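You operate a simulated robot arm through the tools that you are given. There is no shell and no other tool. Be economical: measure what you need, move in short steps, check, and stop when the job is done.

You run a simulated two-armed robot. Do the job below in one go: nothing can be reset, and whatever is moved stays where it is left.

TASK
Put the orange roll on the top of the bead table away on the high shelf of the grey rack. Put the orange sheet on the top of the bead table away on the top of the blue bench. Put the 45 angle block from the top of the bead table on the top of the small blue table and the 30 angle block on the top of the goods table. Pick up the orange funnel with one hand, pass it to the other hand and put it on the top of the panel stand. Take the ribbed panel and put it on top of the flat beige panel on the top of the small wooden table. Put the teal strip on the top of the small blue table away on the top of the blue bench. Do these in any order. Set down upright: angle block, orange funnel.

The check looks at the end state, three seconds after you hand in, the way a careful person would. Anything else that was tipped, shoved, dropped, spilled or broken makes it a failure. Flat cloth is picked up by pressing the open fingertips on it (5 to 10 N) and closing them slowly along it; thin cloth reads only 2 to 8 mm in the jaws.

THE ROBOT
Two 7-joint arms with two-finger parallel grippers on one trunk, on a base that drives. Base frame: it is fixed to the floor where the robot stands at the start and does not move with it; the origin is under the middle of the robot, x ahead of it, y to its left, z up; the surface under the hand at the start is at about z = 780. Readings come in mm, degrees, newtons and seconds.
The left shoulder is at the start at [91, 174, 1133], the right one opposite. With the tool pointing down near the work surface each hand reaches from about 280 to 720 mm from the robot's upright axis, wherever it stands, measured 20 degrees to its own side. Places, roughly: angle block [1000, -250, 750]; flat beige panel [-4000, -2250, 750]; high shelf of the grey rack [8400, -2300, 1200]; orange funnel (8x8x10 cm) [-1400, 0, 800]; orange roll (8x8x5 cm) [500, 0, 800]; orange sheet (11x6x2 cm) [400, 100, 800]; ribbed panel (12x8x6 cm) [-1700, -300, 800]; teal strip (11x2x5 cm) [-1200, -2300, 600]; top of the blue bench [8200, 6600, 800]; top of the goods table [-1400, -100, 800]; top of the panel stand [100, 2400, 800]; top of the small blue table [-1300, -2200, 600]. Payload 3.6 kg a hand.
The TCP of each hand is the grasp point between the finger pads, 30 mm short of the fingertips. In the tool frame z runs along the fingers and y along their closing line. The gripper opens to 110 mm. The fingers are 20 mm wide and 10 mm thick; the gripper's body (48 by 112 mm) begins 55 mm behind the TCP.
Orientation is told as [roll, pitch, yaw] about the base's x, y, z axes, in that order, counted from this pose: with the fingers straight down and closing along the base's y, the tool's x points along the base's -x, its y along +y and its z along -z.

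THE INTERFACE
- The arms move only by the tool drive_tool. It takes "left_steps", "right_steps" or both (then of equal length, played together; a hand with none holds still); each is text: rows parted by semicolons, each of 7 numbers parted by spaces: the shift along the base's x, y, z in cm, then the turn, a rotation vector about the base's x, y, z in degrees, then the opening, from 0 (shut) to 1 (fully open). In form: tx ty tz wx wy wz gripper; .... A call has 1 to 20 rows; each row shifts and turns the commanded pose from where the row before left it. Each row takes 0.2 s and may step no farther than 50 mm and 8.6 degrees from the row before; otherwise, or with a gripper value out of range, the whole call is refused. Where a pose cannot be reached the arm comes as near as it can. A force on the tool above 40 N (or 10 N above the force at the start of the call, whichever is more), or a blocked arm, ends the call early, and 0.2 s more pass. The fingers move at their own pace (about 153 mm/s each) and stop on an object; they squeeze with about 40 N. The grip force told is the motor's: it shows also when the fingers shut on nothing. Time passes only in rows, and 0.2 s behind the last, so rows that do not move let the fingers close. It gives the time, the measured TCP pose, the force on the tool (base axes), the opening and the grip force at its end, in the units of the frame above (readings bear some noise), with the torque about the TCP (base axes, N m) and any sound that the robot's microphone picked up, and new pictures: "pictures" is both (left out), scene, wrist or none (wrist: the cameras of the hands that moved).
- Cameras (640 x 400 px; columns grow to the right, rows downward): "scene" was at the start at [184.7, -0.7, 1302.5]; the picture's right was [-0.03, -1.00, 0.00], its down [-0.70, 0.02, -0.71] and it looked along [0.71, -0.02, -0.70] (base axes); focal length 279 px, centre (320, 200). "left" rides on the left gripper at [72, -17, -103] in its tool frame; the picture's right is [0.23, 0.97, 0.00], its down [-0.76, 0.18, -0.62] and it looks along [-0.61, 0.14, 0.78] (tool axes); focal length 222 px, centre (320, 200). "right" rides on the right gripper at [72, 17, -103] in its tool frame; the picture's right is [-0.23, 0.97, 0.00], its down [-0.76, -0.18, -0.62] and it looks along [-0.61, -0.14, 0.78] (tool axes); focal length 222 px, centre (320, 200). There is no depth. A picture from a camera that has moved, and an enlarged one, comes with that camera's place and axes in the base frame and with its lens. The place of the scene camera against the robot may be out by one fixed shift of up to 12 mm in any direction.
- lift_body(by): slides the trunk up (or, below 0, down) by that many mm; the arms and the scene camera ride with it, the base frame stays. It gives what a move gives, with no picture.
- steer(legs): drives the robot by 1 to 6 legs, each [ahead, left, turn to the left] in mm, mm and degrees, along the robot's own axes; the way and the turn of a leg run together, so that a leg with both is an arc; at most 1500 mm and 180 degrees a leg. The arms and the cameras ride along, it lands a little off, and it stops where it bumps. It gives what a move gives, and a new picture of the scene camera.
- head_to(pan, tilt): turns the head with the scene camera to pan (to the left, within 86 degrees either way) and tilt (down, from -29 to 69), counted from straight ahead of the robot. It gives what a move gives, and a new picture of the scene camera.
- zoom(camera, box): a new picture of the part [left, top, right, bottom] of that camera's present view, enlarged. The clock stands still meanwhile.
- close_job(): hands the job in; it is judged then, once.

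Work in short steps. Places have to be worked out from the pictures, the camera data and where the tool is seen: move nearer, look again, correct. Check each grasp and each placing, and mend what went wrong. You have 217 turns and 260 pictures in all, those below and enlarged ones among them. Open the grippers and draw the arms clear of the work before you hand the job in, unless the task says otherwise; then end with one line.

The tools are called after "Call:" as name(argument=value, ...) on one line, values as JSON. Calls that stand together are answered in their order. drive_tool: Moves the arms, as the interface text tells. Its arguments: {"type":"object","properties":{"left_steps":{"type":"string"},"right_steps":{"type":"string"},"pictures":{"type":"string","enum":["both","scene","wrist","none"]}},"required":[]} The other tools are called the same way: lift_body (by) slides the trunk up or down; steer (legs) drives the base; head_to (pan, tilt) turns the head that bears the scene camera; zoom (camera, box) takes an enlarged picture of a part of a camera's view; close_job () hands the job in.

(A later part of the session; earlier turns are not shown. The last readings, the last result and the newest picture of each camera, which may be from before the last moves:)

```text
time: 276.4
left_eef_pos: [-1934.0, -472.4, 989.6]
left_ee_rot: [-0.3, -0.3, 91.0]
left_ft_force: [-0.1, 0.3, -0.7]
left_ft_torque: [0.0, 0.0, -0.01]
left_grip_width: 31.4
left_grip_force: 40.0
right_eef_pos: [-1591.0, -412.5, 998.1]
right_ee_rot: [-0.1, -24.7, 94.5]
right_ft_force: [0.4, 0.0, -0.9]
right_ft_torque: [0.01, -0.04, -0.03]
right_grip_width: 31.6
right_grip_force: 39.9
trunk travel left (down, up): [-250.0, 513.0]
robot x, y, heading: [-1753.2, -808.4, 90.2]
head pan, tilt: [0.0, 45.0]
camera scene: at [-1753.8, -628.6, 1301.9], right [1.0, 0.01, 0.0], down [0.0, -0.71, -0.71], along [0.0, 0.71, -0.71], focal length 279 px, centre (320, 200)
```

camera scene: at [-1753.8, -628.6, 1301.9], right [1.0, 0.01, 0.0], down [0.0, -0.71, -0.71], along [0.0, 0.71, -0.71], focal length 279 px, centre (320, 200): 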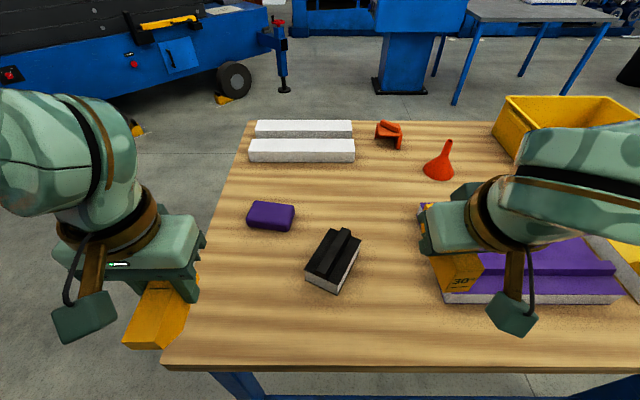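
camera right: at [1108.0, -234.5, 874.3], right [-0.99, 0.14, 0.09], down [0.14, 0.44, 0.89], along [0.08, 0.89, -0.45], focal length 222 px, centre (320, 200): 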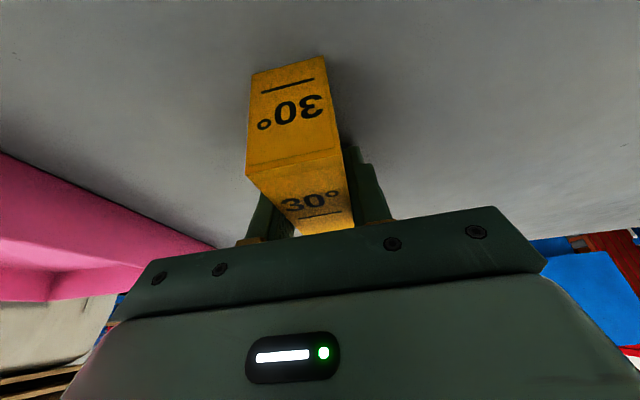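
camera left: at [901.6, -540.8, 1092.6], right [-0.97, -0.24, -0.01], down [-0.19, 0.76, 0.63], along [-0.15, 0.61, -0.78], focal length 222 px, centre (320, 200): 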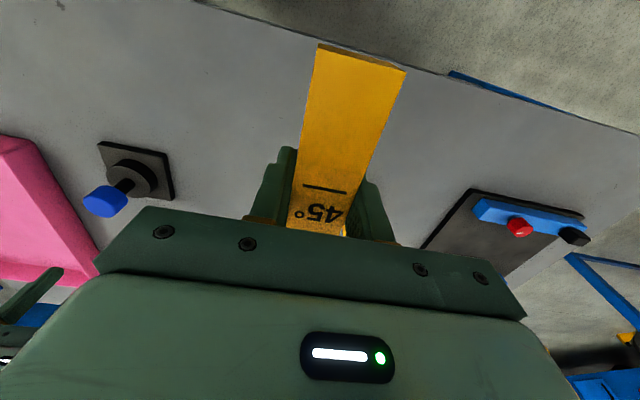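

I lower the 30 block toward (-1605,-392), stopping ~3 cm above the table to check.

Call:
drive_tool(right_steps="-0.6 1 -4 0 0 0 0; -0.6 1 -4 0 0 0 0; 0 0 -4 0 0 0 0; 0 0 -1.5 0 0 0 0; 0 0 0 0 0 0 0")

```text
time: 277.6
left_eef_pos: [-1934.1, -472.1, 989.5]
left_ee_rot: [-0.1, -0.4, 91.1]
left_ft_force: [-0.2, 0.7, -1.4]
left_ft_torque: [0.04, -0.03, -0.01]
left_grip_width: 31.6
left_grip_force: 39.8
right_eef_pos: [-1601.9, -390.5, 860.2]
right_ee_rot: [-0.3, -24.8, 94.7]
right_ft_force: [0.9, -0.2, -0.5]
right_ft_torque: [0.02, -0.02, -0.01]
right_grip_width: 31.8
right_grip_force: 39.8
trunk travel left (down, up): [-250.0, 513.0]
robot x, y, heading: [-1754.5, -811.6, 90.4]
head pan, tilt: [0.0, 45.0]
camera scene: at [-1753.7, -628.6, 1301.8], right [1.0, 0.01, 0.0], down [0.0, -0.71, -0.71], along [0.0, 0.71, -0.71], focal length 279 px, centre (320, 200)
camera right: at [-1610.5, -501.4, 923.0], right [-0.99, 0.13, 0.09], down [0.14, 0.44, 0.89], along [0.07, 0.89, -0.45], focal length 222 px, centre (320, 200)
```

scene: 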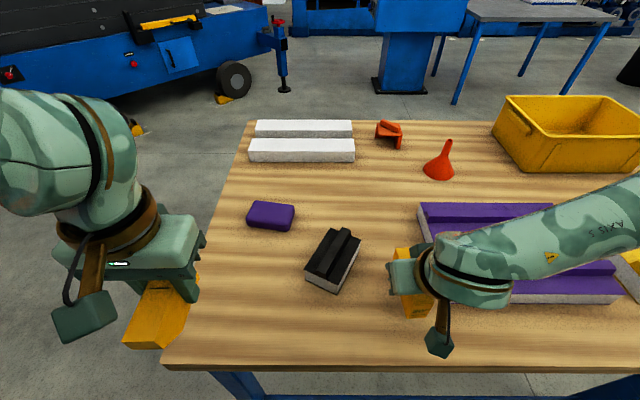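
right: 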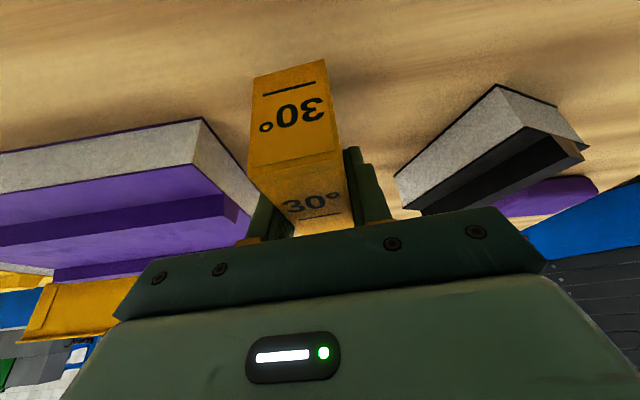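

The gap is fine; I nudge 8 mm away from the purple panel and lower to contact.

Call:
drive_tool(right_steps="-0.8 0 -0.6 0 0 0 0; 0 0 -0.6 0 0 0 0; 0 0 -0.4 0 0 0 0; 0 0 -0.4 0 0 0 0; 0 0 -0.3 0 0 0 0; 0 0 -0.3 0 0 0 0; 0 0 -0.3 0 0 0 0; 0 0 -0.3 0 0 0 0; 0 0 -0.3 0 0 0 0; 0 0 -0.3 0 0 0 0", pictures="none")

```text
time: 279.7
left_eef_pos: [-1932.5, -474.8, 991.0]
left_ee_rot: [-0.1, -0.5, 90.9]
left_ft_force: [0.8, 0.1, -1.5]
left_ft_torque: [-0.03, 0.03, -0.02]
left_grip_width: 31.2
left_grip_force: 39.9
right_eef_pos: [-1611.7, -391.8, 831.9]
right_ee_rot: [0.1, -25.5, 94.5]
right_ft_force: [5.2, -8.3, 24.3]
right_ft_torque: [-0.89, -0.26, 0.1]
right_grip_width: 31.4
right_grip_force: 40.2
trunk travel left (down, up): [-250.0, 513.0]
robot x, y, heading: [-1755.3, -811.6, 90.0]
head pan, tilt: [0.0, 45.0]
stopped in row 10 (right hand): the force on the tool passed its limit at 45 N (the readings are from after the stop); the commanded pose is now the measured one
```

Contact at 832. I open half and withdraw along the finger axis.

Call:
drive_tool(right_steps="0 0 0 0 0 0 0.5; 0 0 0 0 0 0 0.5; 0 -1 2.2 0 0 0 0.5; 0 -2 4 0 0 0 0.5; 0 -2 4 0 0 0 0.5; 0 0 4 0 0 0 1; 0 0 3 0 0 0 1", pictures="both")

```text
time: 281.3
left_eef_pos: [-1933.6, -472.5, 991.3]
left_ee_rot: [-0.2, -0.3, 91.0]
left_ft_force: [0.2, -1.4, -0.6]
left_ft_torque: [-0.01, 0.0, -0.02]
left_grip_width: 31.3
left_grip_force: 39.8
right_eef_pos: [-1620.8, -423.4, 1000.7]
right_ee_rot: [0.0, -25.1, 94.4]
right_ft_force: [0.9, -0.6, -0.7]
right_ft_torque: [0.02, -0.02, -0.02]
right_grip_width: 110.2
right_grip_force: 0.0
right hand out of reach, approached as far as the arm can: row 5
trunk travel left (down, up): [-250.0, 513.0]
robot x, y, heading: [-1753.1, -813.6, 90.3]
head pan, tilt: [0.0, 45.0]
camera scene: at [-1753.5, -629.0, 1301.9], right [1.0, 0.0, 0.0], down [0.0, -0.71, -0.71], along [0.0, 0.71, -0.71], focal length 279 px, centre (320, 200)
camera right: at [-1628.2, -534.3, 1061.9], right [-0.99, 0.13, 0.1], down [0.14, 0.44, 0.89], along [0.07, 0.89, -0.45], focal length 222 px, centre (320, 200)
```

scene: 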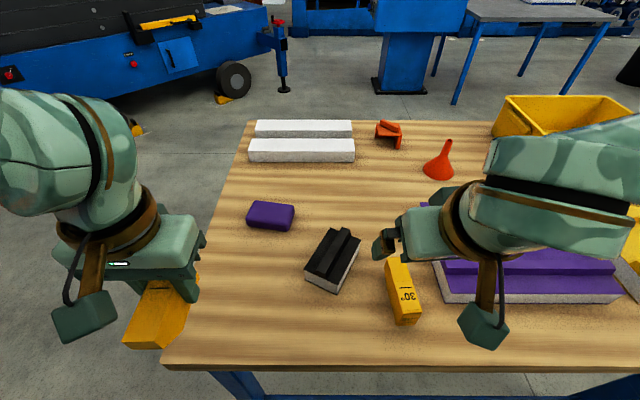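
right: 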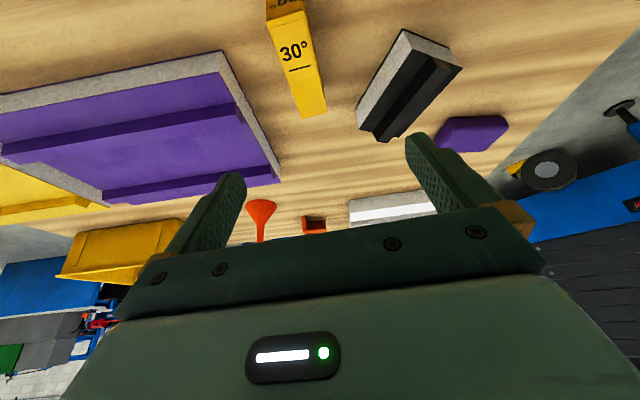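

The 30 block stands on the goods table. Next the ribbed panel with the right hand: I zoom for its orientation.

Call:
zoom(camera="scene", box=[280, 205, 400, 305])

```text
4.00 times, centred on (340, 255) of scene
camera zoom: at [-1753.5, -629.0, 1301.9], right [1.0, 0.0, 0.0], down [0.0, -0.71, -0.71], along [0.0, 0.71, -0.71], focal length 1114 px, centre (240, -20)
```

zoom: 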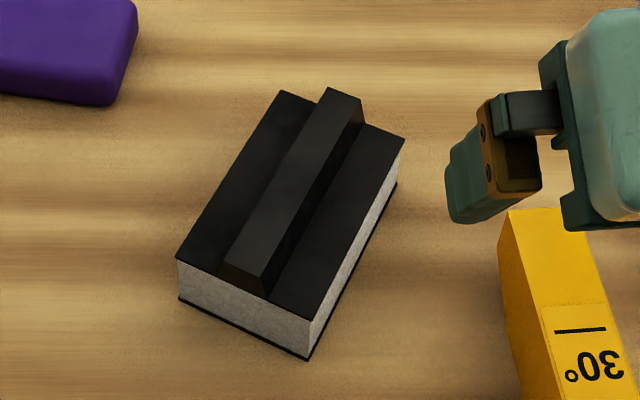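

The panel's long axis is ~63°, centre about (-1727,-322). I untilt and turn the right hand over it, staying high.

Call:
drive_tool(right_steps="-1 1 0 -8.3 -0.6 0 1; -1.5 1.5 -1 -8.3 -0.6 0 1; -1.6 1.5 -1 -8.3 -0.6 0 1; -1.6 1.5 -1 0 0 -7.9 1; -1.6 1.5 -1 0 0 -7.9 1; -1.6 1.5 -1 0 0 -7.9 1; -1.6 1.4 -1 0 0 -7.8 1; 0 0 0 0 0 0 1", pictures="both")

```text
time: 283.1
left_eef_pos: [-1933.2, -472.5, 989.9]
left_ee_rot: [-0.1, -0.3, 91.0]
left_ft_force: [-0.6, 0.0, -0.2]
left_ft_torque: [0.03, 0.0, 0.02]
left_grip_width: 31.3
left_grip_force: 40.4
right_eef_pos: [-1727.6, -322.9, 939.6]
right_ee_rot: [0.1, -0.4, 62.7]
right_ft_force: [0.4, -0.3, -0.2]
right_ft_torque: [0.02, 0.01, -0.01]
right_grip_width: 110.0
right_grip_force: 0.0
trunk travel left (down, up): [-250.0, 513.0]
robot x, y, heading: [-1752.5, -812.0, 90.3]
head pan, tilt: [0.0, 45.0]
camera scene: at [-1753.4, -628.9, 1301.9], right [1.0, 0.0, 0.0], down [0.0, -0.71, -0.71], along [0.0, 0.71, -0.71], focal length 279 px, centre (320, 200)
camera right: at [-1775.6, -380.9, 1041.0], right [-0.76, 0.65, 0.0], down [0.51, 0.59, 0.63], along [0.4, 0.48, -0.78], focal length 222 px, centre (320, 200)
```

scene: 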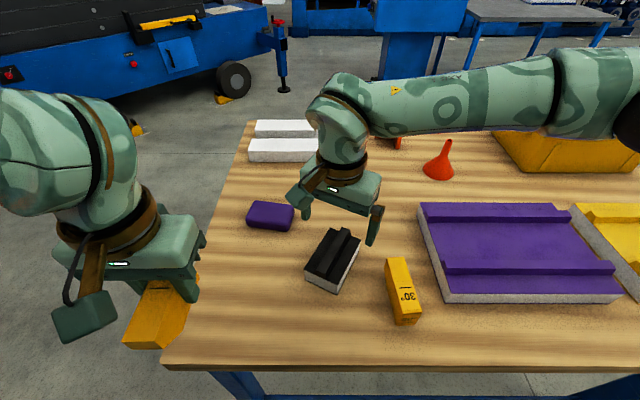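
right: 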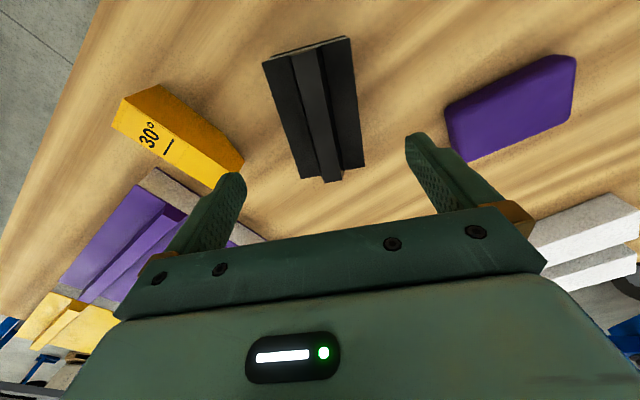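

Wrist check: centre (-1731,-326), axis 62°. I descend to z≈843 and close.

Call:
drive_tool(right_steps="-0.3 -0.2 -3.5 0 0 0 1; 0 0 -3.5 0 0 0 1; 0 0 -2.6 0 0 0 1; 0 0 0 0 0 0 0; 0 0 0 0 0 0 0; 0 0 0 0 0 0 0", pictures="wrist")

```text
time: 284.5
left_eef_pos: [-1932.6, -472.3, 989.9]
left_ee_rot: [-0.1, -0.3, 91.0]
left_ft_force: [0.4, -0.4, -1.8]
left_ft_torque: [0.05, 0.0, -0.02]
left_grip_width: 31.4
left_grip_force: 40.0
right_eef_pos: [-1728.0, -327.7, 842.7]
right_ee_rot: [0.1, -0.3, 62.9]
right_ft_force: [0.0, 1.2, 0.6]
right_ft_torque: [-0.03, 0.06, -0.02]
right_grip_width: 69.2
right_grip_force: 39.9
trunk travel left (down, up): [-250.0, 513.0]
robot x, y, heading: [-1753.2, -811.4, 90.5]
head pan, tilt: [0.0, 45.0]
camera right: at [-1776.4, -385.3, 944.3], right [-0.76, 0.65, 0.0], down [0.5, 0.59, 0.63], along [0.4, 0.48, -0.78], focal length 222 px, centre (320, 200)
```

right: 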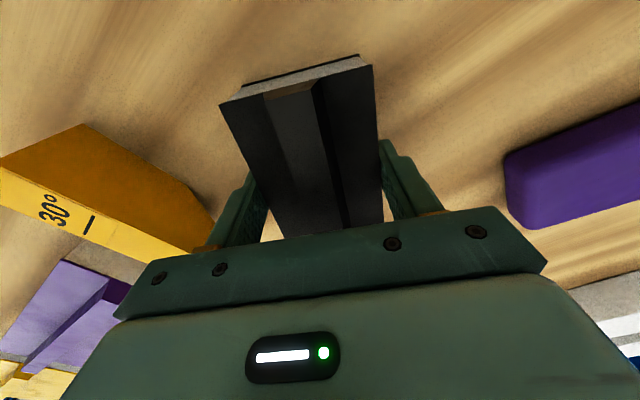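

Held (69 mm). I lift, draw back, back into the lane and turn to the small blue table.

Call:
drive_tool(right_steps="0 0 4 0 0 0 0; 0 0 4 0 0 0 0; 0 0 4 0 0 0 0; 1.5 -2 4 0 0 0 0; 2 -3 0 0 0 0 0; 3 -3 0 0 0 0 0; 3 -3 0 0 0 0 0; 3 0 0 0 0 0 0", pictures="none")

Call:
steer(legs=[[-420, 0, 0], [0, 0, 180]])

Call:
head_to(pan=0, tilt=30)

```text
time: 286.3
left_eef_pos: [-1932.7, -472.1, 989.0]
left_ee_rot: [-0.1, -0.3, 91.0]
left_ft_force: [-0.4, 0.9, -0.7]
left_ft_torque: [0.01, 0.02, 0.0]
left_grip_width: 31.3
left_grip_force: 39.8
right_eef_pos: [-1601.4, -438.7, 1002.3]
right_ee_rot: [0.1, -0.2, 63.1]
right_ft_force: [1.0, -0.6, -1.0]
right_ft_torque: [-0.01, 0.03, 0.01]
right_grip_width: 69.5
right_grip_force: 39.7
trunk travel left (down, up): [-250.0, 513.0]
robot x, y, heading: [-1754.4, -815.2, 90.5]
head pan, tilt: [0.0, 45.0]
```

```text
time: 296.2
left_eef_pos: [-1577.0, -1575.8, 989.7]
left_ee_rot: [-0.2, -0.3, -89.5]
left_ft_force: [-0.6, -0.4, -0.3]
left_ft_torque: [0.02, 0.01, -0.01]
left_grip_width: 31.4
left_grip_force: 40.1
right_eef_pos: [-1908.3, -1607.4, 1003.4]
right_ee_rot: [0.1, -0.3, -117.5]
right_ft_force: [0.3, 1.0, -2.1]
right_ft_torque: [-0.03, 0.01, 0.0]
right_grip_width: 69.4
right_grip_force: 40.5
trunk travel left (down, up): [-250.0, 513.0]
robot x, y, heading: [-1751.2, -1232.1, -90.2]
head pan, tilt: [0.0, 45.0]
camera scene: at [-1753.4, -1414.7, 1301.8], right [-1.0, 0.0, 0.0], down [0.0, 0.71, -0.71], along [0.0, -0.71, -0.71], focal length 279 px, centre (320, 200)
```

scene: 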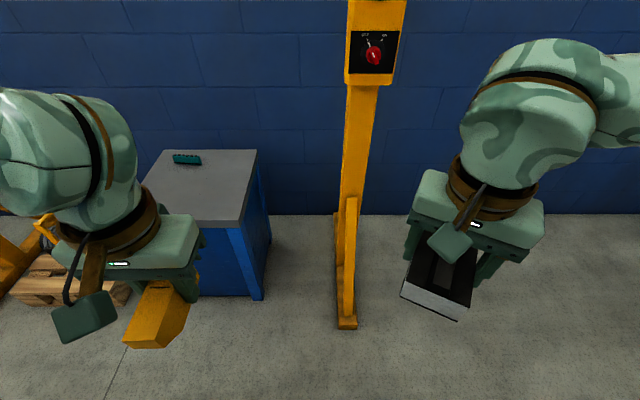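

```text
time: 297.0
left_eef_pos: [-1578.1, -1576.7, 989.1]
left_ee_rot: [-0.2, -0.3, -89.6]
left_ft_force: [0.7, 0.5, -0.8]
left_ft_torque: [-0.04, -0.03, 0.01]
left_grip_width: 31.5
left_grip_force: 40.4
right_eef_pos: [-1909.2, -1607.3, 1002.9]
right_ee_rot: [0.1, -0.3, -117.4]
right_ft_force: [-0.4, 0.1, -0.2]
right_ft_torque: [0.0, -0.03, 0.01]
right_grip_width: 69.0
right_grip_force: 40.2
trunk travel left (down, up): [-250.0, 513.0]
robot x, y, heading: [-1753.0, -1234.5, -90.3]
head pan, tilt: [0.0, 30.0]
camera scene: at [-1753.5, -1423.9, 1324.4], right [-1.0, 0.0, 0.0], down [0.0, 0.5, -0.87], along [0.0, -0.87, -0.5], focal length 279 px, centre (320, 200)
```

scene: 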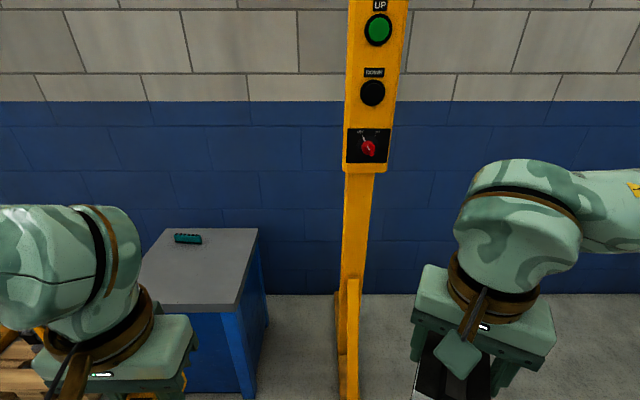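

The box top spans x≈-1475..-1040, y≈-2012..-2428 at z≈600, teal strip near (-1203,-2355). I move in to x≈-1450, y≈-1710, and lower the trunk.

Call:
steer(legs=[[0, 300, 0.3], [460, 0, 0]])

Call:
lift_body(by=-170)

Call:
head_to(pan=10, tilt=45)

```text
time: 301.3
left_eef_pos: [-1277.9, -2015.5, 988.5]
left_ee_rot: [-0.2, -0.3, -88.5]
left_ft_force: [-0.6, 0.5, -1.8]
left_ft_torque: [0.0, -0.06, -0.02]
left_grip_width: 31.5
left_grip_force: 39.4
right_eef_pos: [-1608.1, -2052.9, 1003.1]
right_ee_rot: [0.2, -0.4, -116.6]
right_ft_force: [-0.1, -0.5, -0.6]
right_ft_torque: [0.03, 0.02, 0.02]
right_grip_width: 69.6
right_grip_force: 40.2
trunk travel left (down, up): [-250.0, 513.0]
robot x, y, heading: [-1461.5, -1676.8, -89.2]
head pan, tilt: [0.0, 30.0]
camera scene: at [-1456.0, -1866.6, 1324.3], right [-1.0, -0.01, 0.0], down [-0.01, 0.5, -0.87], along [0.01, -0.87, -0.5], focal length 279 px, centre (320, 200)
```

scene: 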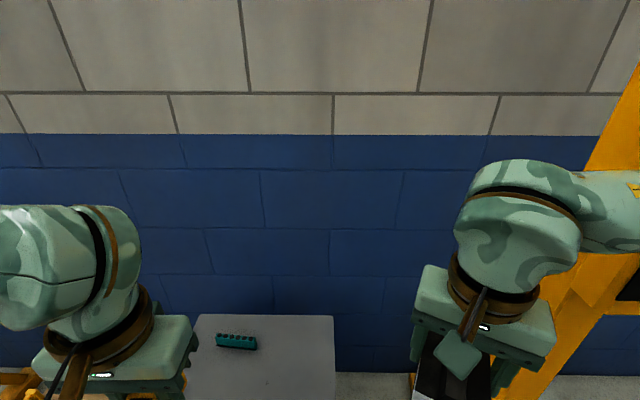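

```text
time: 303.2
left_eef_pos: [-1305.4, -2057.2, 784.0]
left_ee_rot: [0.3, 8.5, -91.2]
left_ft_force: [-1.9, -1.7, -1.3]
left_ft_torque: [0.14, -0.11, -0.01]
left_grip_width: 31.3
left_grip_force: 39.9
right_eef_pos: [-1637.6, -2052.4, 831.1]
right_ee_rot: [0.0, 0.5, -119.5]
right_ft_force: [-0.1, 1.2, -2.2]
right_ft_torque: [-0.06, -0.04, -0.01]
right_grip_width: 69.4
right_grip_force: 40.1
trunk travel left (down, up): [-80.0, 683.0]
robot x, y, heading: [-1460.7, -1687.1, -91.8]
head pan, tilt: [0.0, 30.0]
```

```text
time: 304.0
left_eef_pos: [-1291.1, -2039.6, 785.3]
left_ee_rot: [0.6, 8.8, -89.5]
left_ft_force: [0.0, -0.2, -0.3]
left_ft_torque: [-0.1, 0.03, 0.0]
left_grip_width: 31.5
left_grip_force: 39.7
right_eef_pos: [-1622.8, -2048.5, 829.4]
right_ee_rot: [0.5, 0.6, -118.1]
right_ft_force: [0.8, 0.5, -0.8]
right_ft_torque: [-0.03, -0.01, -0.01]
right_grip_width: 69.6
right_grip_force: 40.0
trunk travel left (down, up): [-80.0, 683.0]
robot x, y, heading: [-1459.1, -1673.5, -90.3]
head pan, tilt: [10.0, 45.0]
camera scene: at [-1456.5, -1942.0, 1125.0], right [-0.99, -0.17, -0.01], down [-0.11, 0.69, -0.71], along [0.13, -0.7, -0.7], focal length 279 px, centre (320, 200)
```

scene: 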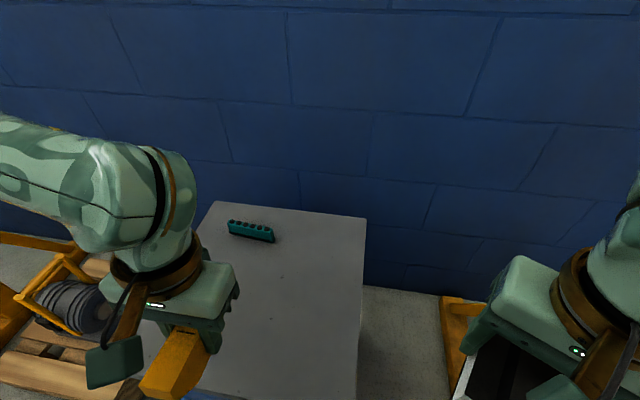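

Lowering disturbed the left arm (tilted 9°). I look left to see whether the elbow touched something.

Call:
head_to(pan=70, tilt=30)

```text
time: 305.3
left_eef_pos: [-1291.8, -2041.8, 784.6]
left_ee_rot: [0.5, 8.8, -89.6]
left_ft_force: [0.6, 0.2, -0.6]
left_ft_torque: [-0.04, -0.02, -0.02]
left_grip_width: 31.3
left_grip_force: 40.0
right_eef_pos: [-1625.0, -2047.1, 828.2]
right_ee_rot: [0.2, 0.8, -118.1]
right_ft_force: [0.1, -0.1, -0.4]
right_ft_torque: [-0.07, -0.03, -0.01]
right_grip_width: 69.6
right_grip_force: 40.1
trunk travel left (down, up): [-80.0, 683.0]
robot x, y, heading: [-1459.9, -1677.3, -90.5]
head pan, tilt: [70.0, 30.0]
camera scene: at [-1385.3, -1894.2, 1147.6], right [-0.35, -0.94, 0.0], down [-0.46, 0.17, -0.87], along [0.82, -0.31, -0.49], focal length 279 px, centre (320, 200)
```

scene: 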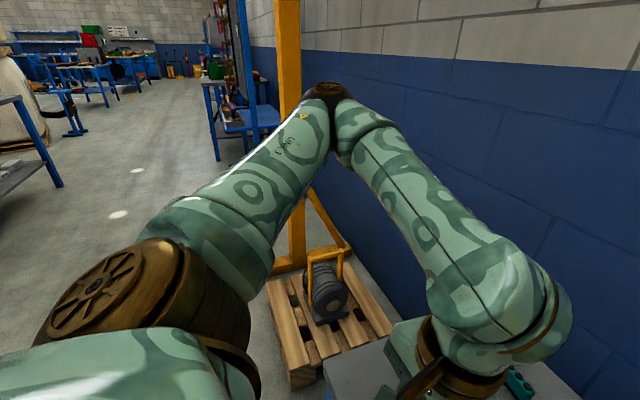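

Nothing near the elbow; no contact. I level the left hand and move it over (-1300,-2150).

Call:
drive_tool(left_steps="0 0 0 -8.5 0 0 0; 0 -4 0 0 0 0 0; 0 -4 -2 0 0 0 0; -0.5 -3 -4 0 0 0 0; 0 0 -3 0 0 0 0; 0 0 0 0 0 0 0", pictures="wrist")

Call:
head_to(pan=10, tilt=50)

```text
refused: row 4 steps farther than a row can; nothing moved
```

```text
time: 306.6
left_eef_pos: [-1292.3, -2041.6, 784.5]
left_ee_rot: [0.5, 8.7, -89.6]
left_ft_force: [-0.2, -1.0, -0.1]
left_ft_torque: [-0.03, -0.01, 0.02]
left_grip_width: 31.4
left_grip_force: 40.1
right_eef_pos: [-1624.5, -2047.3, 830.0]
right_ee_rot: [0.2, 0.8, -118.2]
right_ft_force: [0.6, -0.1, -1.5]
right_ft_torque: [0.02, 0.0, 0.02]
right_grip_width: 69.3
right_grip_force: 39.9
trunk travel left (down, up): [-80.0, 683.0]
robot x, y, heading: [-1461.5, -1674.0, -90.4]
head pan, tilt: [10.0, 50.0]
camera scene: at [-1457.2, -1938.6, 1117.9], right [-0.99, -0.17, -0.01], down [-0.12, 0.75, -0.65], along [0.11, -0.64, -0.76], focal length 279 px, centre (320, 200)
```

scene: 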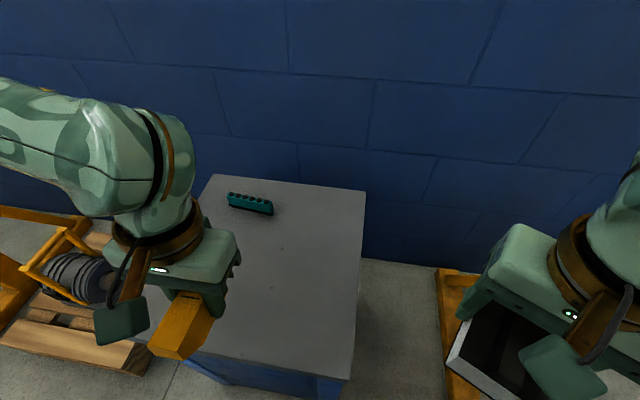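

I split the oversized row and move the left hand over the table.

Call:
drive_tool(left_steps="0 0 0 -8.5 0 0 0; 0 -4 0 0 0 0 0; 0 -4 -2 0 0 0 0; -0.5 -3 -3 0 0 0 0; 0 0 -3 0 0 0 0; 0 0 -1.5 0 0 0 0; 0 0 0 0 0 0 0", pictures="both")

```text
time: 308.2
left_eef_pos: [-1304.7, -2175.1, 692.2]
left_ee_rot: [0.4, 0.1, -89.7]
left_ft_force: [1.1, 1.0, -0.7]
left_ft_torque: [-0.03, 0.06, 0.01]
left_grip_width: 31.1
left_grip_force: 40.1
left hand out of reach, approached as far as the arm can: row 1
right_eef_pos: [-1625.4, -2045.9, 828.7]
right_ee_rot: [0.3, 0.8, -118.0]
right_ft_force: [-0.7, 0.4, -1.3]
right_ft_torque: [-0.02, 0.01, -0.01]
right_grip_width: 69.9
right_grip_force: 40.3
trunk travel left (down, up): [-80.0, 683.0]
robot x, y, heading: [-1460.1, -1676.1, -90.5]
head pan, tilt: [10.0, 50.0]
camera scene: at [-1457.3, -1938.5, 1118.0], right [-0.99, -0.17, -0.01], down [-0.12, 0.75, -0.65], along [0.11, -0.64, -0.76], focal length 279 px, centre (320, 200)
camera left: at [-1321.7, -2102.2, 795.9], right [0.97, 0.23, 0.01], down [0.18, -0.76, 0.62], along [0.15, -0.6, -0.78], focal length 222 px, centre (320, 200)
```

scene: 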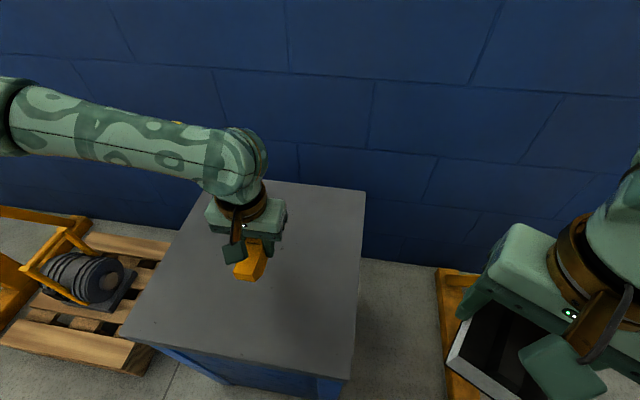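
left: 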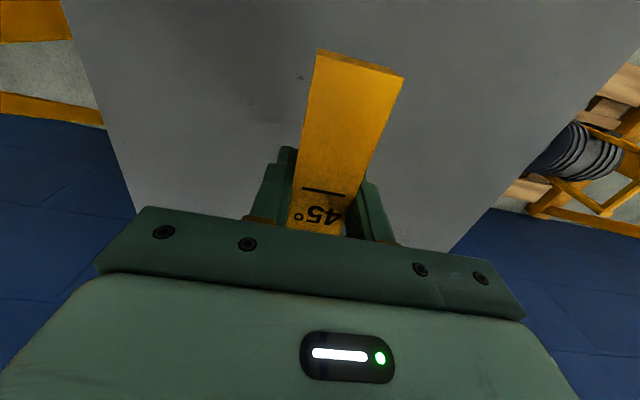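

Good. I shift 6 cm right (away from the teal strip) and lower to contact.

Call:
drive_tool(left_steps="-3 0 0 0 0 0 0; -3 0.5 -1 0 0 0 0; 0 0 -1.5 0 0 0 0; 0 0 -1 0 0 0 0; 0 0 -0.4 0 0 0 0; 0 0 -0.4 0 0 0 0; 0 0 -0.4 0 0 0 0; 0 0 -0.4 0 0 0 0; 0 0 -0.4 0 0 0 0; 0 0 -0.4 0 0 0 0; 0 0 -0.4 0 0 0 0; 0 0 0 0 0 0 0", pictures="none")

```text
time: 310.6
left_eef_pos: [-1367.5, -2174.0, 632.1]
left_ee_rot: [-0.4, -0.1, -90.0]
left_ft_force: [1.3, -0.9, 28.9]
left_ft_torque: [0.43, -0.38, -0.03]
left_grip_width: 31.3
left_grip_force: 39.4
right_eef_pos: [-1626.3, -2047.9, 828.3]
right_ee_rot: [0.0, 0.9, -118.6]
right_ft_force: [0.3, 0.2, -1.4]
right_ft_torque: [0.03, -0.05, 0.01]
right_grip_width: 69.4
right_grip_force: 39.9
trunk travel left (down, up): [-80.0, 683.0]
robot x, y, heading: [-1461.3, -1679.6, -90.9]
head pan, tilt: [10.0, 50.0]
stopped in row 11 (left hand): the force on the tool passed its limit at 52 N (the readings are from after the stop); the commanded pose is now the measured one
```

Contact at 632. I open and rise.

Call:
drive_tool(left_steps="0 0 0.1 0 0 0 0.5; 0 0 0 0 0 0 0.5; 0 0 2 0 0 0 0.5; 0 0 4 0 0 0 0.5; 0 0 4 0 0 0 1; 2 0 3 0 0 0 1; 4 -2 0 0 0 0 1; 4 -2 0 0 0 0 1; 3 -2 0 0 0 0 1; 0 0 0 0 0 0 1", pictures="both")

```text
time: 312.8
left_eef_pos: [-1238.3, -2230.7, 761.8]
left_ee_rot: [-0.1, 0.1, -90.1]
left_ft_force: [0.3, 0.7, -0.6]
left_ft_torque: [0.0, -0.01, 0.0]
left_grip_width: 110.0
left_grip_force: 0.0
right_eef_pos: [-1624.6, -2047.7, 829.2]
right_ee_rot: [0.1, 0.9, -118.6]
right_ft_force: [-0.4, -0.3, -0.6]
right_ft_torque: [0.0, 0.0, 0.0]
right_grip_width: 69.3
right_grip_force: 40.1
trunk travel left (down, up): [-80.0, 683.0]
robot x, y, heading: [-1458.9, -1673.3, -90.8]
head pan, tilt: [10.0, 50.0]
camera scene: at [-1455.9, -1940.6, 1117.6], right [-0.99, -0.16, -0.01], down [-0.12, 0.75, -0.65], along [0.11, -0.64, -0.76], focal length 279 px, centre (320, 200)
camera left: at [-1253.1, -2158.5, 865.2], right [0.97, 0.23, 0.0], down [0.18, -0.76, 0.62], along [0.14, -0.61, -0.78], focal length 222 px, centre (320, 200)
```

scene: 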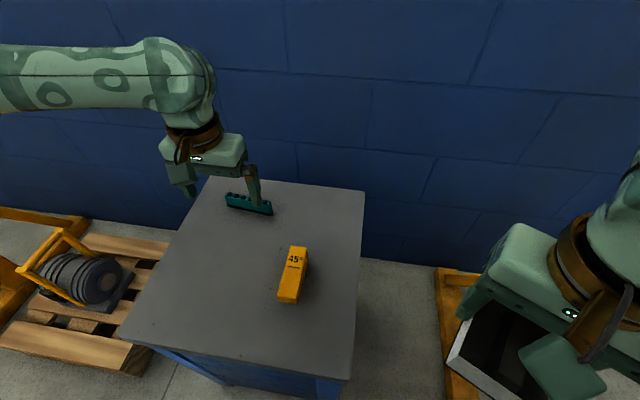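
left: 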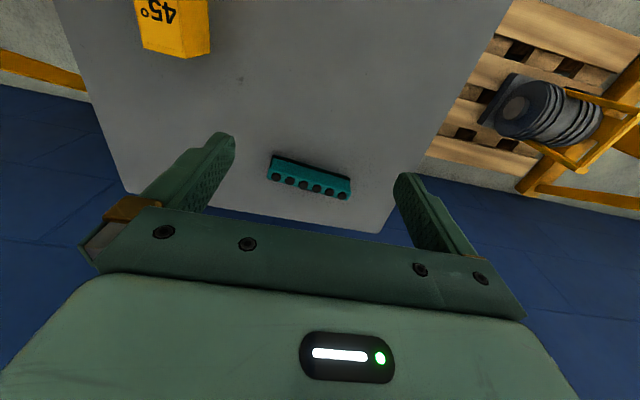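

The 45 block stands. Teal strip is at about (-1231,-2309), lying along x; I turn the left hand 90° so it closes along y, hovering above it.

Call:
drive_tool(left_steps="0 -1 0 0 0 8.5 1; 0 -1 0 0 0 8.5 1; 0 -1 0 0 0 8.5 1; 0 -1 0 0 0 8.5 1; 0 -1 0 0 0 8.5 1; 0 -1 0 0 0 8.5 1; 0 -1 0 0 0 8.5 1; 0.5 -0.8 0 0 0 8.5 1; 0 0 0 0 0 8.5 1; 0 0 0 0 0 8.5 1; 0 0 0 0 0 3 1; 0 0 0 0 0 0 1", pictures="both")

```text
time: 315.4
left_eef_pos: [-1233.3, -2310.2, 761.7]
left_ee_rot: [-0.9, 0.1, -1.8]
left_ft_force: [0.0, 0.1, 0.4]
left_ft_torque: [-0.01, 0.0, 0.0]
left_grip_width: 110.0
left_grip_force: 0.0
right_eef_pos: [-1624.7, -2047.8, 828.7]
right_ee_rot: [0.0, 0.9, -118.6]
right_ft_force: [0.2, -1.0, -1.3]
right_ft_torque: [-0.01, -0.01, 0.0]
right_grip_width: 69.5
right_grip_force: 39.7
trunk travel left (down, up): [-80.0, 683.0]
robot x, y, heading: [-1459.9, -1676.2, -90.8]
head pan, tilt: [10.0, 50.0]
camera scene: at [-1455.8, -1940.7, 1117.6], right [-0.99, -0.16, -0.01], down [-0.12, 0.75, -0.65], along [0.11, -0.64, -0.76], focal length 279 px, centre (320, 200)
camera left: at [-1306.2, -2322.6, 866.1], right [-0.19, 0.98, -0.01], down [0.77, 0.16, 0.62], along [0.61, 0.11, -0.79], focal length 222 px, centre (320, 200)
```

scene: 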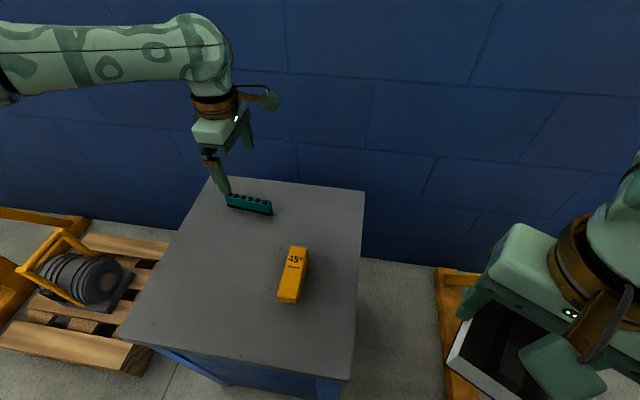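
left: 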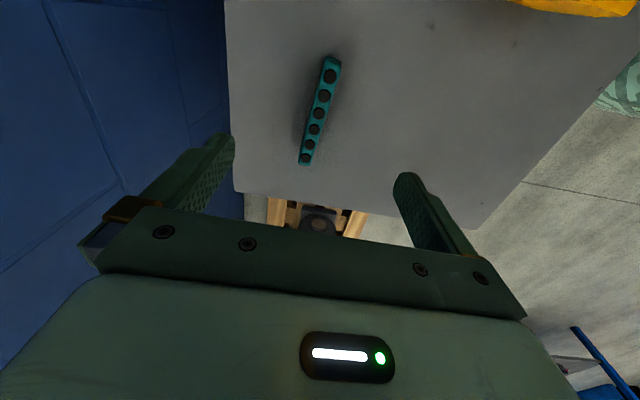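

The strip is centred between the fingers. I descend to z≈632 and close.

Call:
drive_tool(left_steps="0 -0.2 -4 0 0 -1 1; 0 -0.1 -4 0 0 0 1; 0 0 -3.5 0 0 0 1; 0 0 -1.4 0 0 0 1; 0 0 0 0 0 0 0; 0 0 0 0 0 0 0; 0 0 0 0 0 0 0; 0 0 0 0 0 0 0", pictures="wrist")

```text
time: 317.2
left_eef_pos: [-1232.0, -2314.1, 633.7]
left_ee_rot: [-1.0, 0.1, -3.0]
left_ft_force: [-0.1, 1.3, 0.8]
left_ft_torque: [0.02, -0.02, -0.01]
left_grip_width: 15.5
left_grip_force: 39.7
right_eef_pos: [-1624.1, -2048.4, 829.3]
right_ee_rot: [0.0, 0.9, -118.6]
right_ft_force: [-0.2, 0.0, -1.3]
right_ft_torque: [-0.02, -0.01, -0.02]
right_grip_width: 69.1
right_grip_force: 40.0
trunk travel left (down, up): [-80.0, 683.0]
robot x, y, heading: [-1463.6, -1674.7, -90.6]
head pan, tilt: [10.0, 50.0]
camera left: at [-1305.0, -2324.5, 736.7], right [-0.18, 0.98, -0.01], down [0.77, 0.15, 0.62], along [0.61, 0.1, -0.79], focal length 222 px, centre (320, 200)
```

left: 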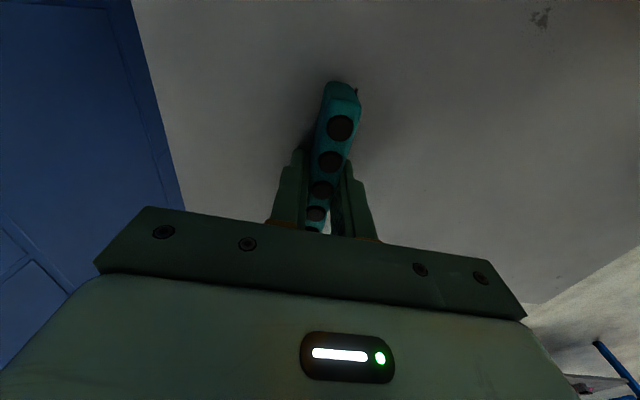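

Held (15.5 mm). I lift it and draw the hand back, then back the robot away and raise the trunk.

Call:
drive_tool(left_steps="0 0 4 0 0 0 0; 0 0 4 0 0 0 0; 0 0 4 0 0 0 0; 0 2 4 0 0 0 0; 0 4 2 0 0 0 0; 0 4 2 0 0 0 0; 0 4 0 0 0 0 0; 0 4 0 0 0 0 0; 0 0 0 0 0 0 0", pictures="none")

Call:
steer(legs=[[-430, 0, 0]])

Call:
lift_body(by=170)

Call:
head_to(pan=-75, tilt=20)

```text
time: 319.2
left_eef_pos: [-1231.7, -2127.7, 834.9]
left_ee_rot: [-0.8, 0.1, -3.1]
left_ft_force: [0.6, -0.9, -0.7]
left_ft_torque: [-0.03, -0.01, -0.01]
left_grip_width: 15.5
left_grip_force: 40.2
right_eef_pos: [-1625.5, -2048.9, 829.3]
right_ee_rot: [0.1, 0.9, -118.6]
right_ft_force: [-0.5, -0.7, -0.9]
right_ft_torque: [-0.02, 0.01, 0.02]
right_grip_width: 69.5
right_grip_force: 39.8
trunk travel left (down, up): [-80.0, 683.0]
robot x, y, heading: [-1458.9, -1675.1, -90.6]
head pan, tilt: [10.0, 50.0]
```

```text
time: 321.8
left_eef_pos: [-1222.3, -1695.1, 829.6]
left_ee_rot: [-0.5, 0.5, -2.7]
left_ft_force: [-0.3, -0.6, -0.8]
left_ft_torque: [-0.05, 0.0, 0.01]
left_grip_width: 15.3
left_grip_force: 40.2
right_eef_pos: [-1614.6, -1615.3, 828.1]
right_ee_rot: [-0.6, 1.1, -118.1]
right_ft_force: [-0.6, 1.4, -1.1]
right_ft_torque: [0.02, 0.02, 0.01]
right_grip_width: 69.5
right_grip_force: 40.2
trunk travel left (down, up): [-80.0, 683.0]
robot x, y, heading: [-1460.5, -1237.7, -90.3]
head pan, tilt: [10.0, 50.0]
camera scene: at [-1444.5, -1509.5, 1115.5], right [-0.99, -0.17, 0.0], down [-0.13, 0.76, -0.64], along [0.11, -0.63, -0.77], focal length 279 px, centre (320, 200)
```

scene: 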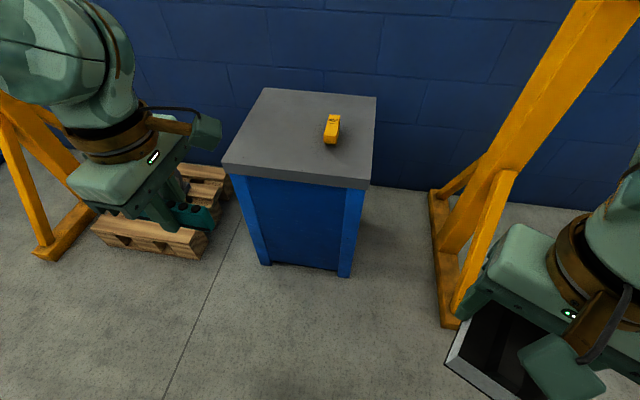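

```text
time: 323.8
left_eef_pos: [-1223.2, -1695.5, 998.5]
left_ee_rot: [-0.4, 0.4, -2.7]
left_ft_force: [0.6, 0.0, -1.4]
left_ft_torque: [-0.02, -0.03, 0.0]
left_grip_width: 15.4
left_grip_force: 40.0
right_eef_pos: [-1615.0, -1616.4, 996.9]
right_ee_rot: [-0.5, 1.1, -118.1]
right_ft_force: [0.0, -0.6, -1.6]
right_ft_torque: [0.02, -0.04, 0.01]
right_grip_width: 69.6
right_grip_force: 39.6
trunk travel left (down, up): [-250.0, 513.0]
robot x, y, heading: [-1452.6, -1238.0, -90.3]
head pan, tilt: [10.0, 50.0]
```

```text
time: 325.3
left_eef_pos: [-1221.7, -1695.1, 998.4]
left_ee_rot: [-0.5, 0.5, -2.7]
left_ft_force: [-0.3, 0.9, -0.2]
left_ft_torque: [-0.03, -0.04, 0.0]
left_grip_width: 15.3
left_grip_force: 39.6
right_eef_pos: [-1615.2, -1616.2, 997.4]
right_ee_rot: [-0.7, 1.1, -118.2]
right_ft_force: [0.3, 0.3, -1.1]
right_ft_torque: [-0.02, 0.01, 0.03]
right_grip_width: 69.5
right_grip_force: 39.8
trunk travel left (down, up): [-250.0, 513.0]
robot x, y, heading: [-1463.2, -1236.8, -90.5]
head pan, tilt: [-75.0, 20.0]
camera scene: at [-1546.8, -1360.7, 1340.5], right [-0.25, 0.97, 0.0], down [0.33, 0.09, -0.94], along [-0.91, -0.24, -0.34], focal length 279 px, centre (320, 200)
```

scene: 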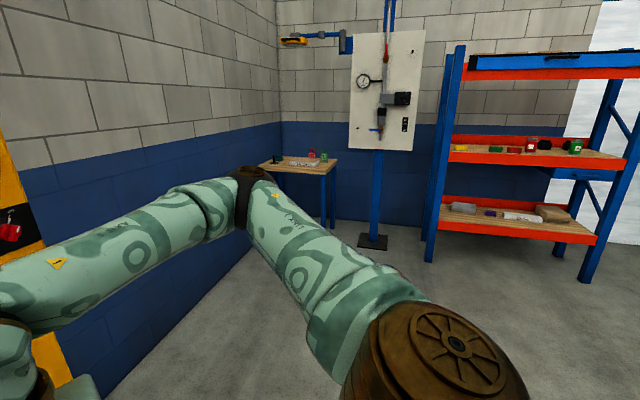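

The small wooden table is in the corner by the wall. I turn to face -x, drive ~1.3 m and look.

Call:
steer(legs=[[0, 0, -89.5], [1250, 0, 0]])

Call:
head_to(pan=20, tilt=25)

```text
time: 335.5
left_eef_pos: [-3175.2, -1407.3, 999.6]
left_ee_rot: [-0.4, 0.5, -95.2]
left_ft_force: [-0.5, 0.9, -1.5]
left_ft_torque: [0.01, 0.0, 0.02]
left_grip_width: 15.1
left_grip_force: 40.3
right_eef_pos: [-3081.4, -1018.1, 996.7]
right_ee_rot: [-0.5, 1.1, 149.4]
right_ft_force: [0.5, 0.1, -1.3]
right_ft_torque: [-0.04, -0.03, 0.01]
right_grip_width: 69.6
right_grip_force: 40.0
trunk travel left (down, up): [-250.0, 513.0]
robot x, y, heading: [-2706.6, -1192.4, 177.3]
head pan, tilt: [-75.0, 20.0]
camera scene: at [-2828.6, -1093.0, 1340.5], right [0.98, 0.21, 0.0], down [0.07, -0.33, -0.94], along [-0.2, 0.92, -0.34], focal length 279 px, centre (320, 200)
```

scene: 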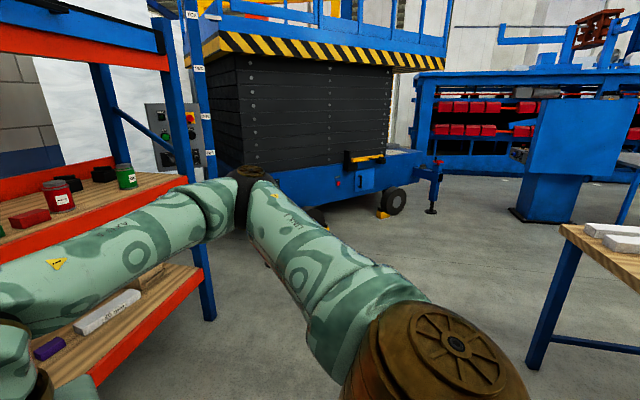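

```text
time: 337.2
left_eef_pos: [-3175.7, -1405.9, 998.3]
left_ee_rot: [-0.4, 0.5, -95.2]
left_ft_force: [0.1, 0.2, -0.8]
left_ft_torque: [-0.01, -0.03, 0.01]
left_grip_width: 15.1
left_grip_force: 40.4
right_eef_pos: [-3079.6, -1016.9, 997.3]
right_ee_rot: [-0.6, 1.1, 149.5]
right_ft_force: [0.0, 1.1, -1.3]
right_ft_torque: [-0.01, 0.02, 0.01]
right_grip_width: 69.7
right_grip_force: 39.4
trunk travel left (down, up): [-250.0, 513.0]
robot x, y, heading: [-2707.1, -1193.1, 177.1]
head pan, tilt: [20.0, 25.0]
camera scene: at [-2896.7, -1211.1, 1332.4], right [-0.29, 0.96, 0.0], down [0.4, 0.12, -0.91], along [-0.87, -0.27, -0.42], focal length 279 px, centre (320, 200)
```

scene: 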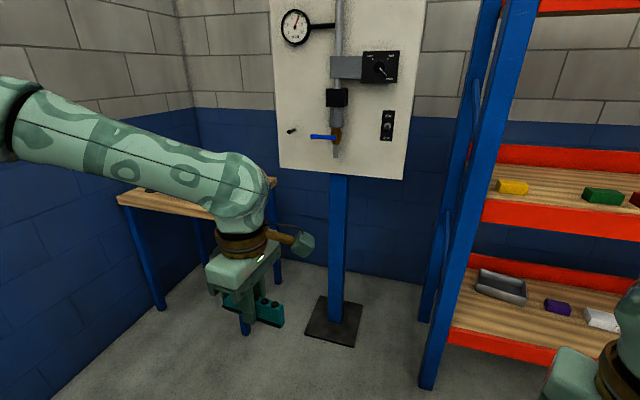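

The wooden table's front edge is x≈-3800, y −2560..−1930, with the wall close at y≈-2600. A diagonal approach keeps the left elbow off the wall: I turn to 225° and approach partway.

Call:
steer(legs=[[0, 0, 48], [700, -40, 0]])

Call:
head_to(pan=-12, tilt=32)

```text
time: 343.2
left_eef_pos: [-3349.0, -2162.8, 999.6]
left_ee_rot: [-0.4, 0.4, -45.2]
left_ft_force: [-0.8, -0.7, -1.1]
left_ft_torque: [0.0, -0.01, 0.01]
left_grip_width: 15.1
left_grip_force: 40.2
right_eef_pos: [-3584.7, -1838.9, 996.0]
right_ee_rot: [-0.6, 1.1, -160.7]
right_ft_force: [-0.5, -0.3, -0.5]
right_ft_torque: [0.01, 0.01, -0.01]
right_grip_width: 69.5
right_grip_force: 40.3
trunk travel left (down, up): [-250.0, 513.0]
robot x, y, heading: [-3215.3, -1666.3, -132.9]
head pan, tilt: [20.0, 25.0]
camera scene: at [-3317.1, -1823.8, 1332.3], right [-0.92, 0.39, 0.0], down [0.17, 0.39, -0.91], along [-0.35, -0.83, -0.42], focal length 279 px, centre (320, 200)
```

scene: 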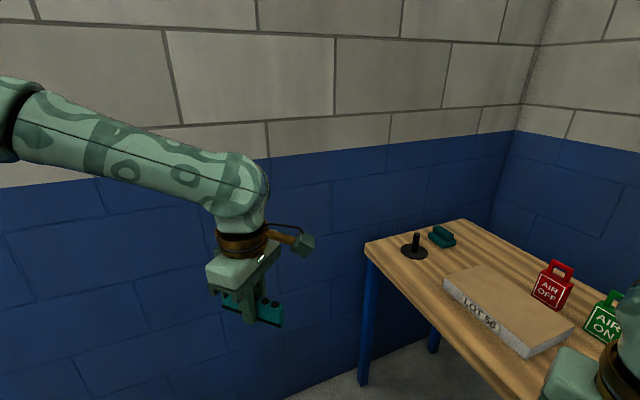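

```text
time: 344.2
left_eef_pos: [-3349.7, -2161.4, 999.9]
left_ee_rot: [-0.4, 0.4, -45.2]
left_ft_force: [-0.1, -0.6, -0.6]
left_ft_torque: [0.01, -0.01, 0.0]
left_grip_width: 15.4
left_grip_force: 39.8
right_eef_pos: [-3584.8, -1838.6, 997.0]
right_ee_rot: [-0.5, 1.1, -160.6]
right_ft_force: [0.0, -0.8, -0.9]
right_ft_torque: [0.01, 0.02, 0.01]
right_grip_width: 69.6
right_grip_force: 39.8
trunk travel left (down, up): [-250.0, 513.0]
robot x, y, heading: [-3213.0, -1663.7, -132.9]
head pan, tilt: [-12.0, 32.0]
camera scene: at [-3354.1, -1790.1, 1321.3], right [-0.58, 0.82, 0.0], down [0.43, 0.31, -0.85], along [-0.69, -0.49, -0.53], focal length 279 px, centre (320, 200)
```

scene: 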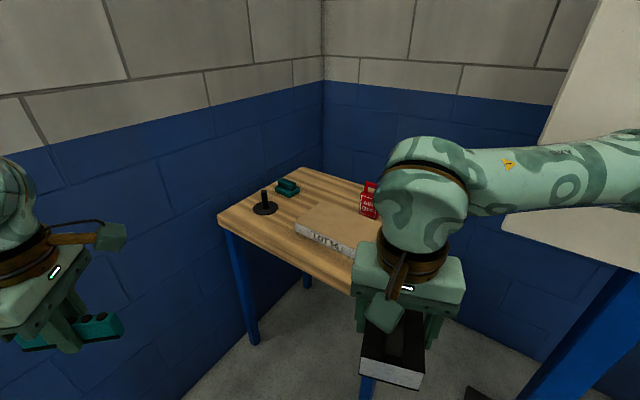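

The beige panel (LOT 56) spans x −4035..−3875, y −2267..−2012, top z≈790. I close in so the right hand can set the ribbed panel at its middle (-3955,-2140).

Call:
steer(legs=[[310, -80, 0]])

Call:
head_to(pan=-8, tilt=45)

```text
time: 346.0
left_eef_pos: [-3543.0, -2293.9, 1001.3]
left_ee_rot: [-0.8, 0.8, -45.6]
left_ft_force: [0.0, -0.2, -0.4]
left_ft_torque: [-0.03, -0.05, -0.02]
left_grip_width: 15.2
left_grip_force: 39.8
right_eef_pos: [-3776.2, -1967.6, 998.4]
right_ee_rot: [-1.1, 1.0, -161.2]
right_ft_force: [-0.2, -0.2, -1.1]
right_ft_torque: [0.07, 0.02, -0.01]
right_grip_width: 69.5
right_grip_force: 39.9
trunk travel left (down, up): [-250.0, 513.0]
robot x, y, heading: [-3410.9, -1798.9, -133.6]
head pan, tilt: [-12.0, 32.0]
stopped in leg 1: the robot was blocked; the commanded pose is now the measured one
camera scene: at [-3543.1, -1922.0, 1323.1], right [-0.57, 0.82, 0.01], down [0.43, 0.3, -0.85], along [-0.7, -0.48, -0.52], focal length 279 px, centre (320, 200)
```

scene: 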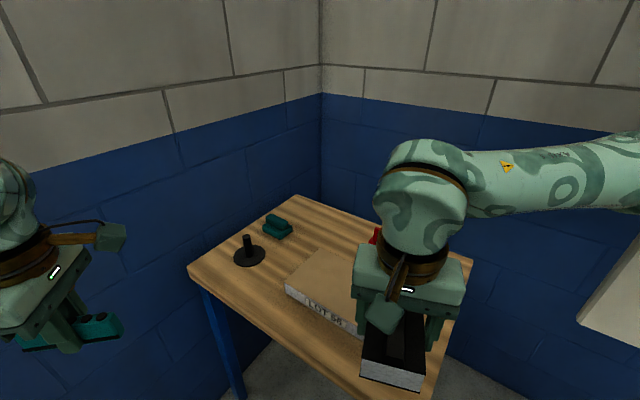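

```text
time: 346.7
left_eef_pos: [-3543.4, -2294.0, 1002.1]
left_ee_rot: [-0.8, 0.9, -45.6]
left_ft_force: [-0.3, -0.1, -0.9]
left_ft_torque: [0.01, 0.0, 0.03]
left_grip_width: 15.4
left_grip_force: 40.1
right_eef_pos: [-3776.5, -1969.2, 998.4]
right_ee_rot: [-1.1, 1.0, -161.2]
right_ft_force: [-0.7, 0.4, -0.6]
right_ft_torque: [0.03, -0.03, 0.04]
right_grip_width: 69.7
right_grip_force: 39.9
trunk travel left (down, up): [-250.0, 513.0]
robot x, y, heading: [-3414.3, -1796.5, -133.2]
head pan, tilt: [-8.0, 45.0]
camera scene: at [-3532.8, -1921.8, 1303.4], right [-0.63, 0.78, 0.01], down [0.54, 0.44, -0.71], along [-0.56, -0.44, -0.7], focal length 279 px, centre (320, 200)
```

scene: 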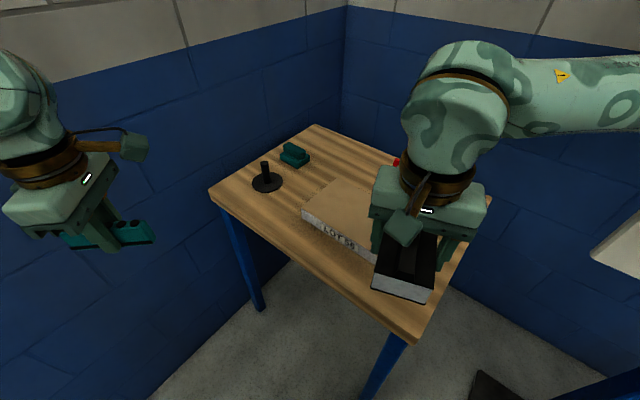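

The base was blocked and seems very slightly tipped. I look to the right to see whether the elbow met the valve board.

Call:
head_to(pan=-65, tilt=30)

```text
time: 348.0
left_eef_pos: [-3542.4, -2294.4, 1001.4]
left_ee_rot: [-0.9, 0.9, -45.7]
left_ft_force: [-0.5, -1.1, -0.8]
left_ft_torque: [-0.01, -0.01, -0.01]
left_grip_width: 15.1
left_grip_force: 39.7
right_eef_pos: [-3775.9, -1967.0, 998.1]
right_ee_rot: [-1.1, 0.9, -161.2]
right_ft_force: [0.5, 0.2, -1.1]
right_ft_torque: [-0.02, 0.0, 0.0]
right_grip_width: 69.3
right_grip_force: 40.0
trunk travel left (down, up): [-250.0, 513.0]
robot x, y, heading: [-3415.2, -1798.1, -133.2]
head pan, tilt: [-65.0, 30.0]
camera scene: at [-3555.0, -1842.7, 1326.1], right [0.31, 0.95, 0.0], down [0.47, -0.16, -0.87], along [-0.83, 0.27, -0.49], focal length 279 px, centre (320, 200)
```

scene: 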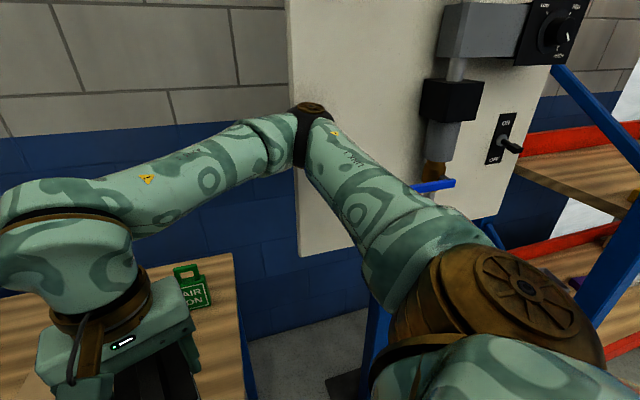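

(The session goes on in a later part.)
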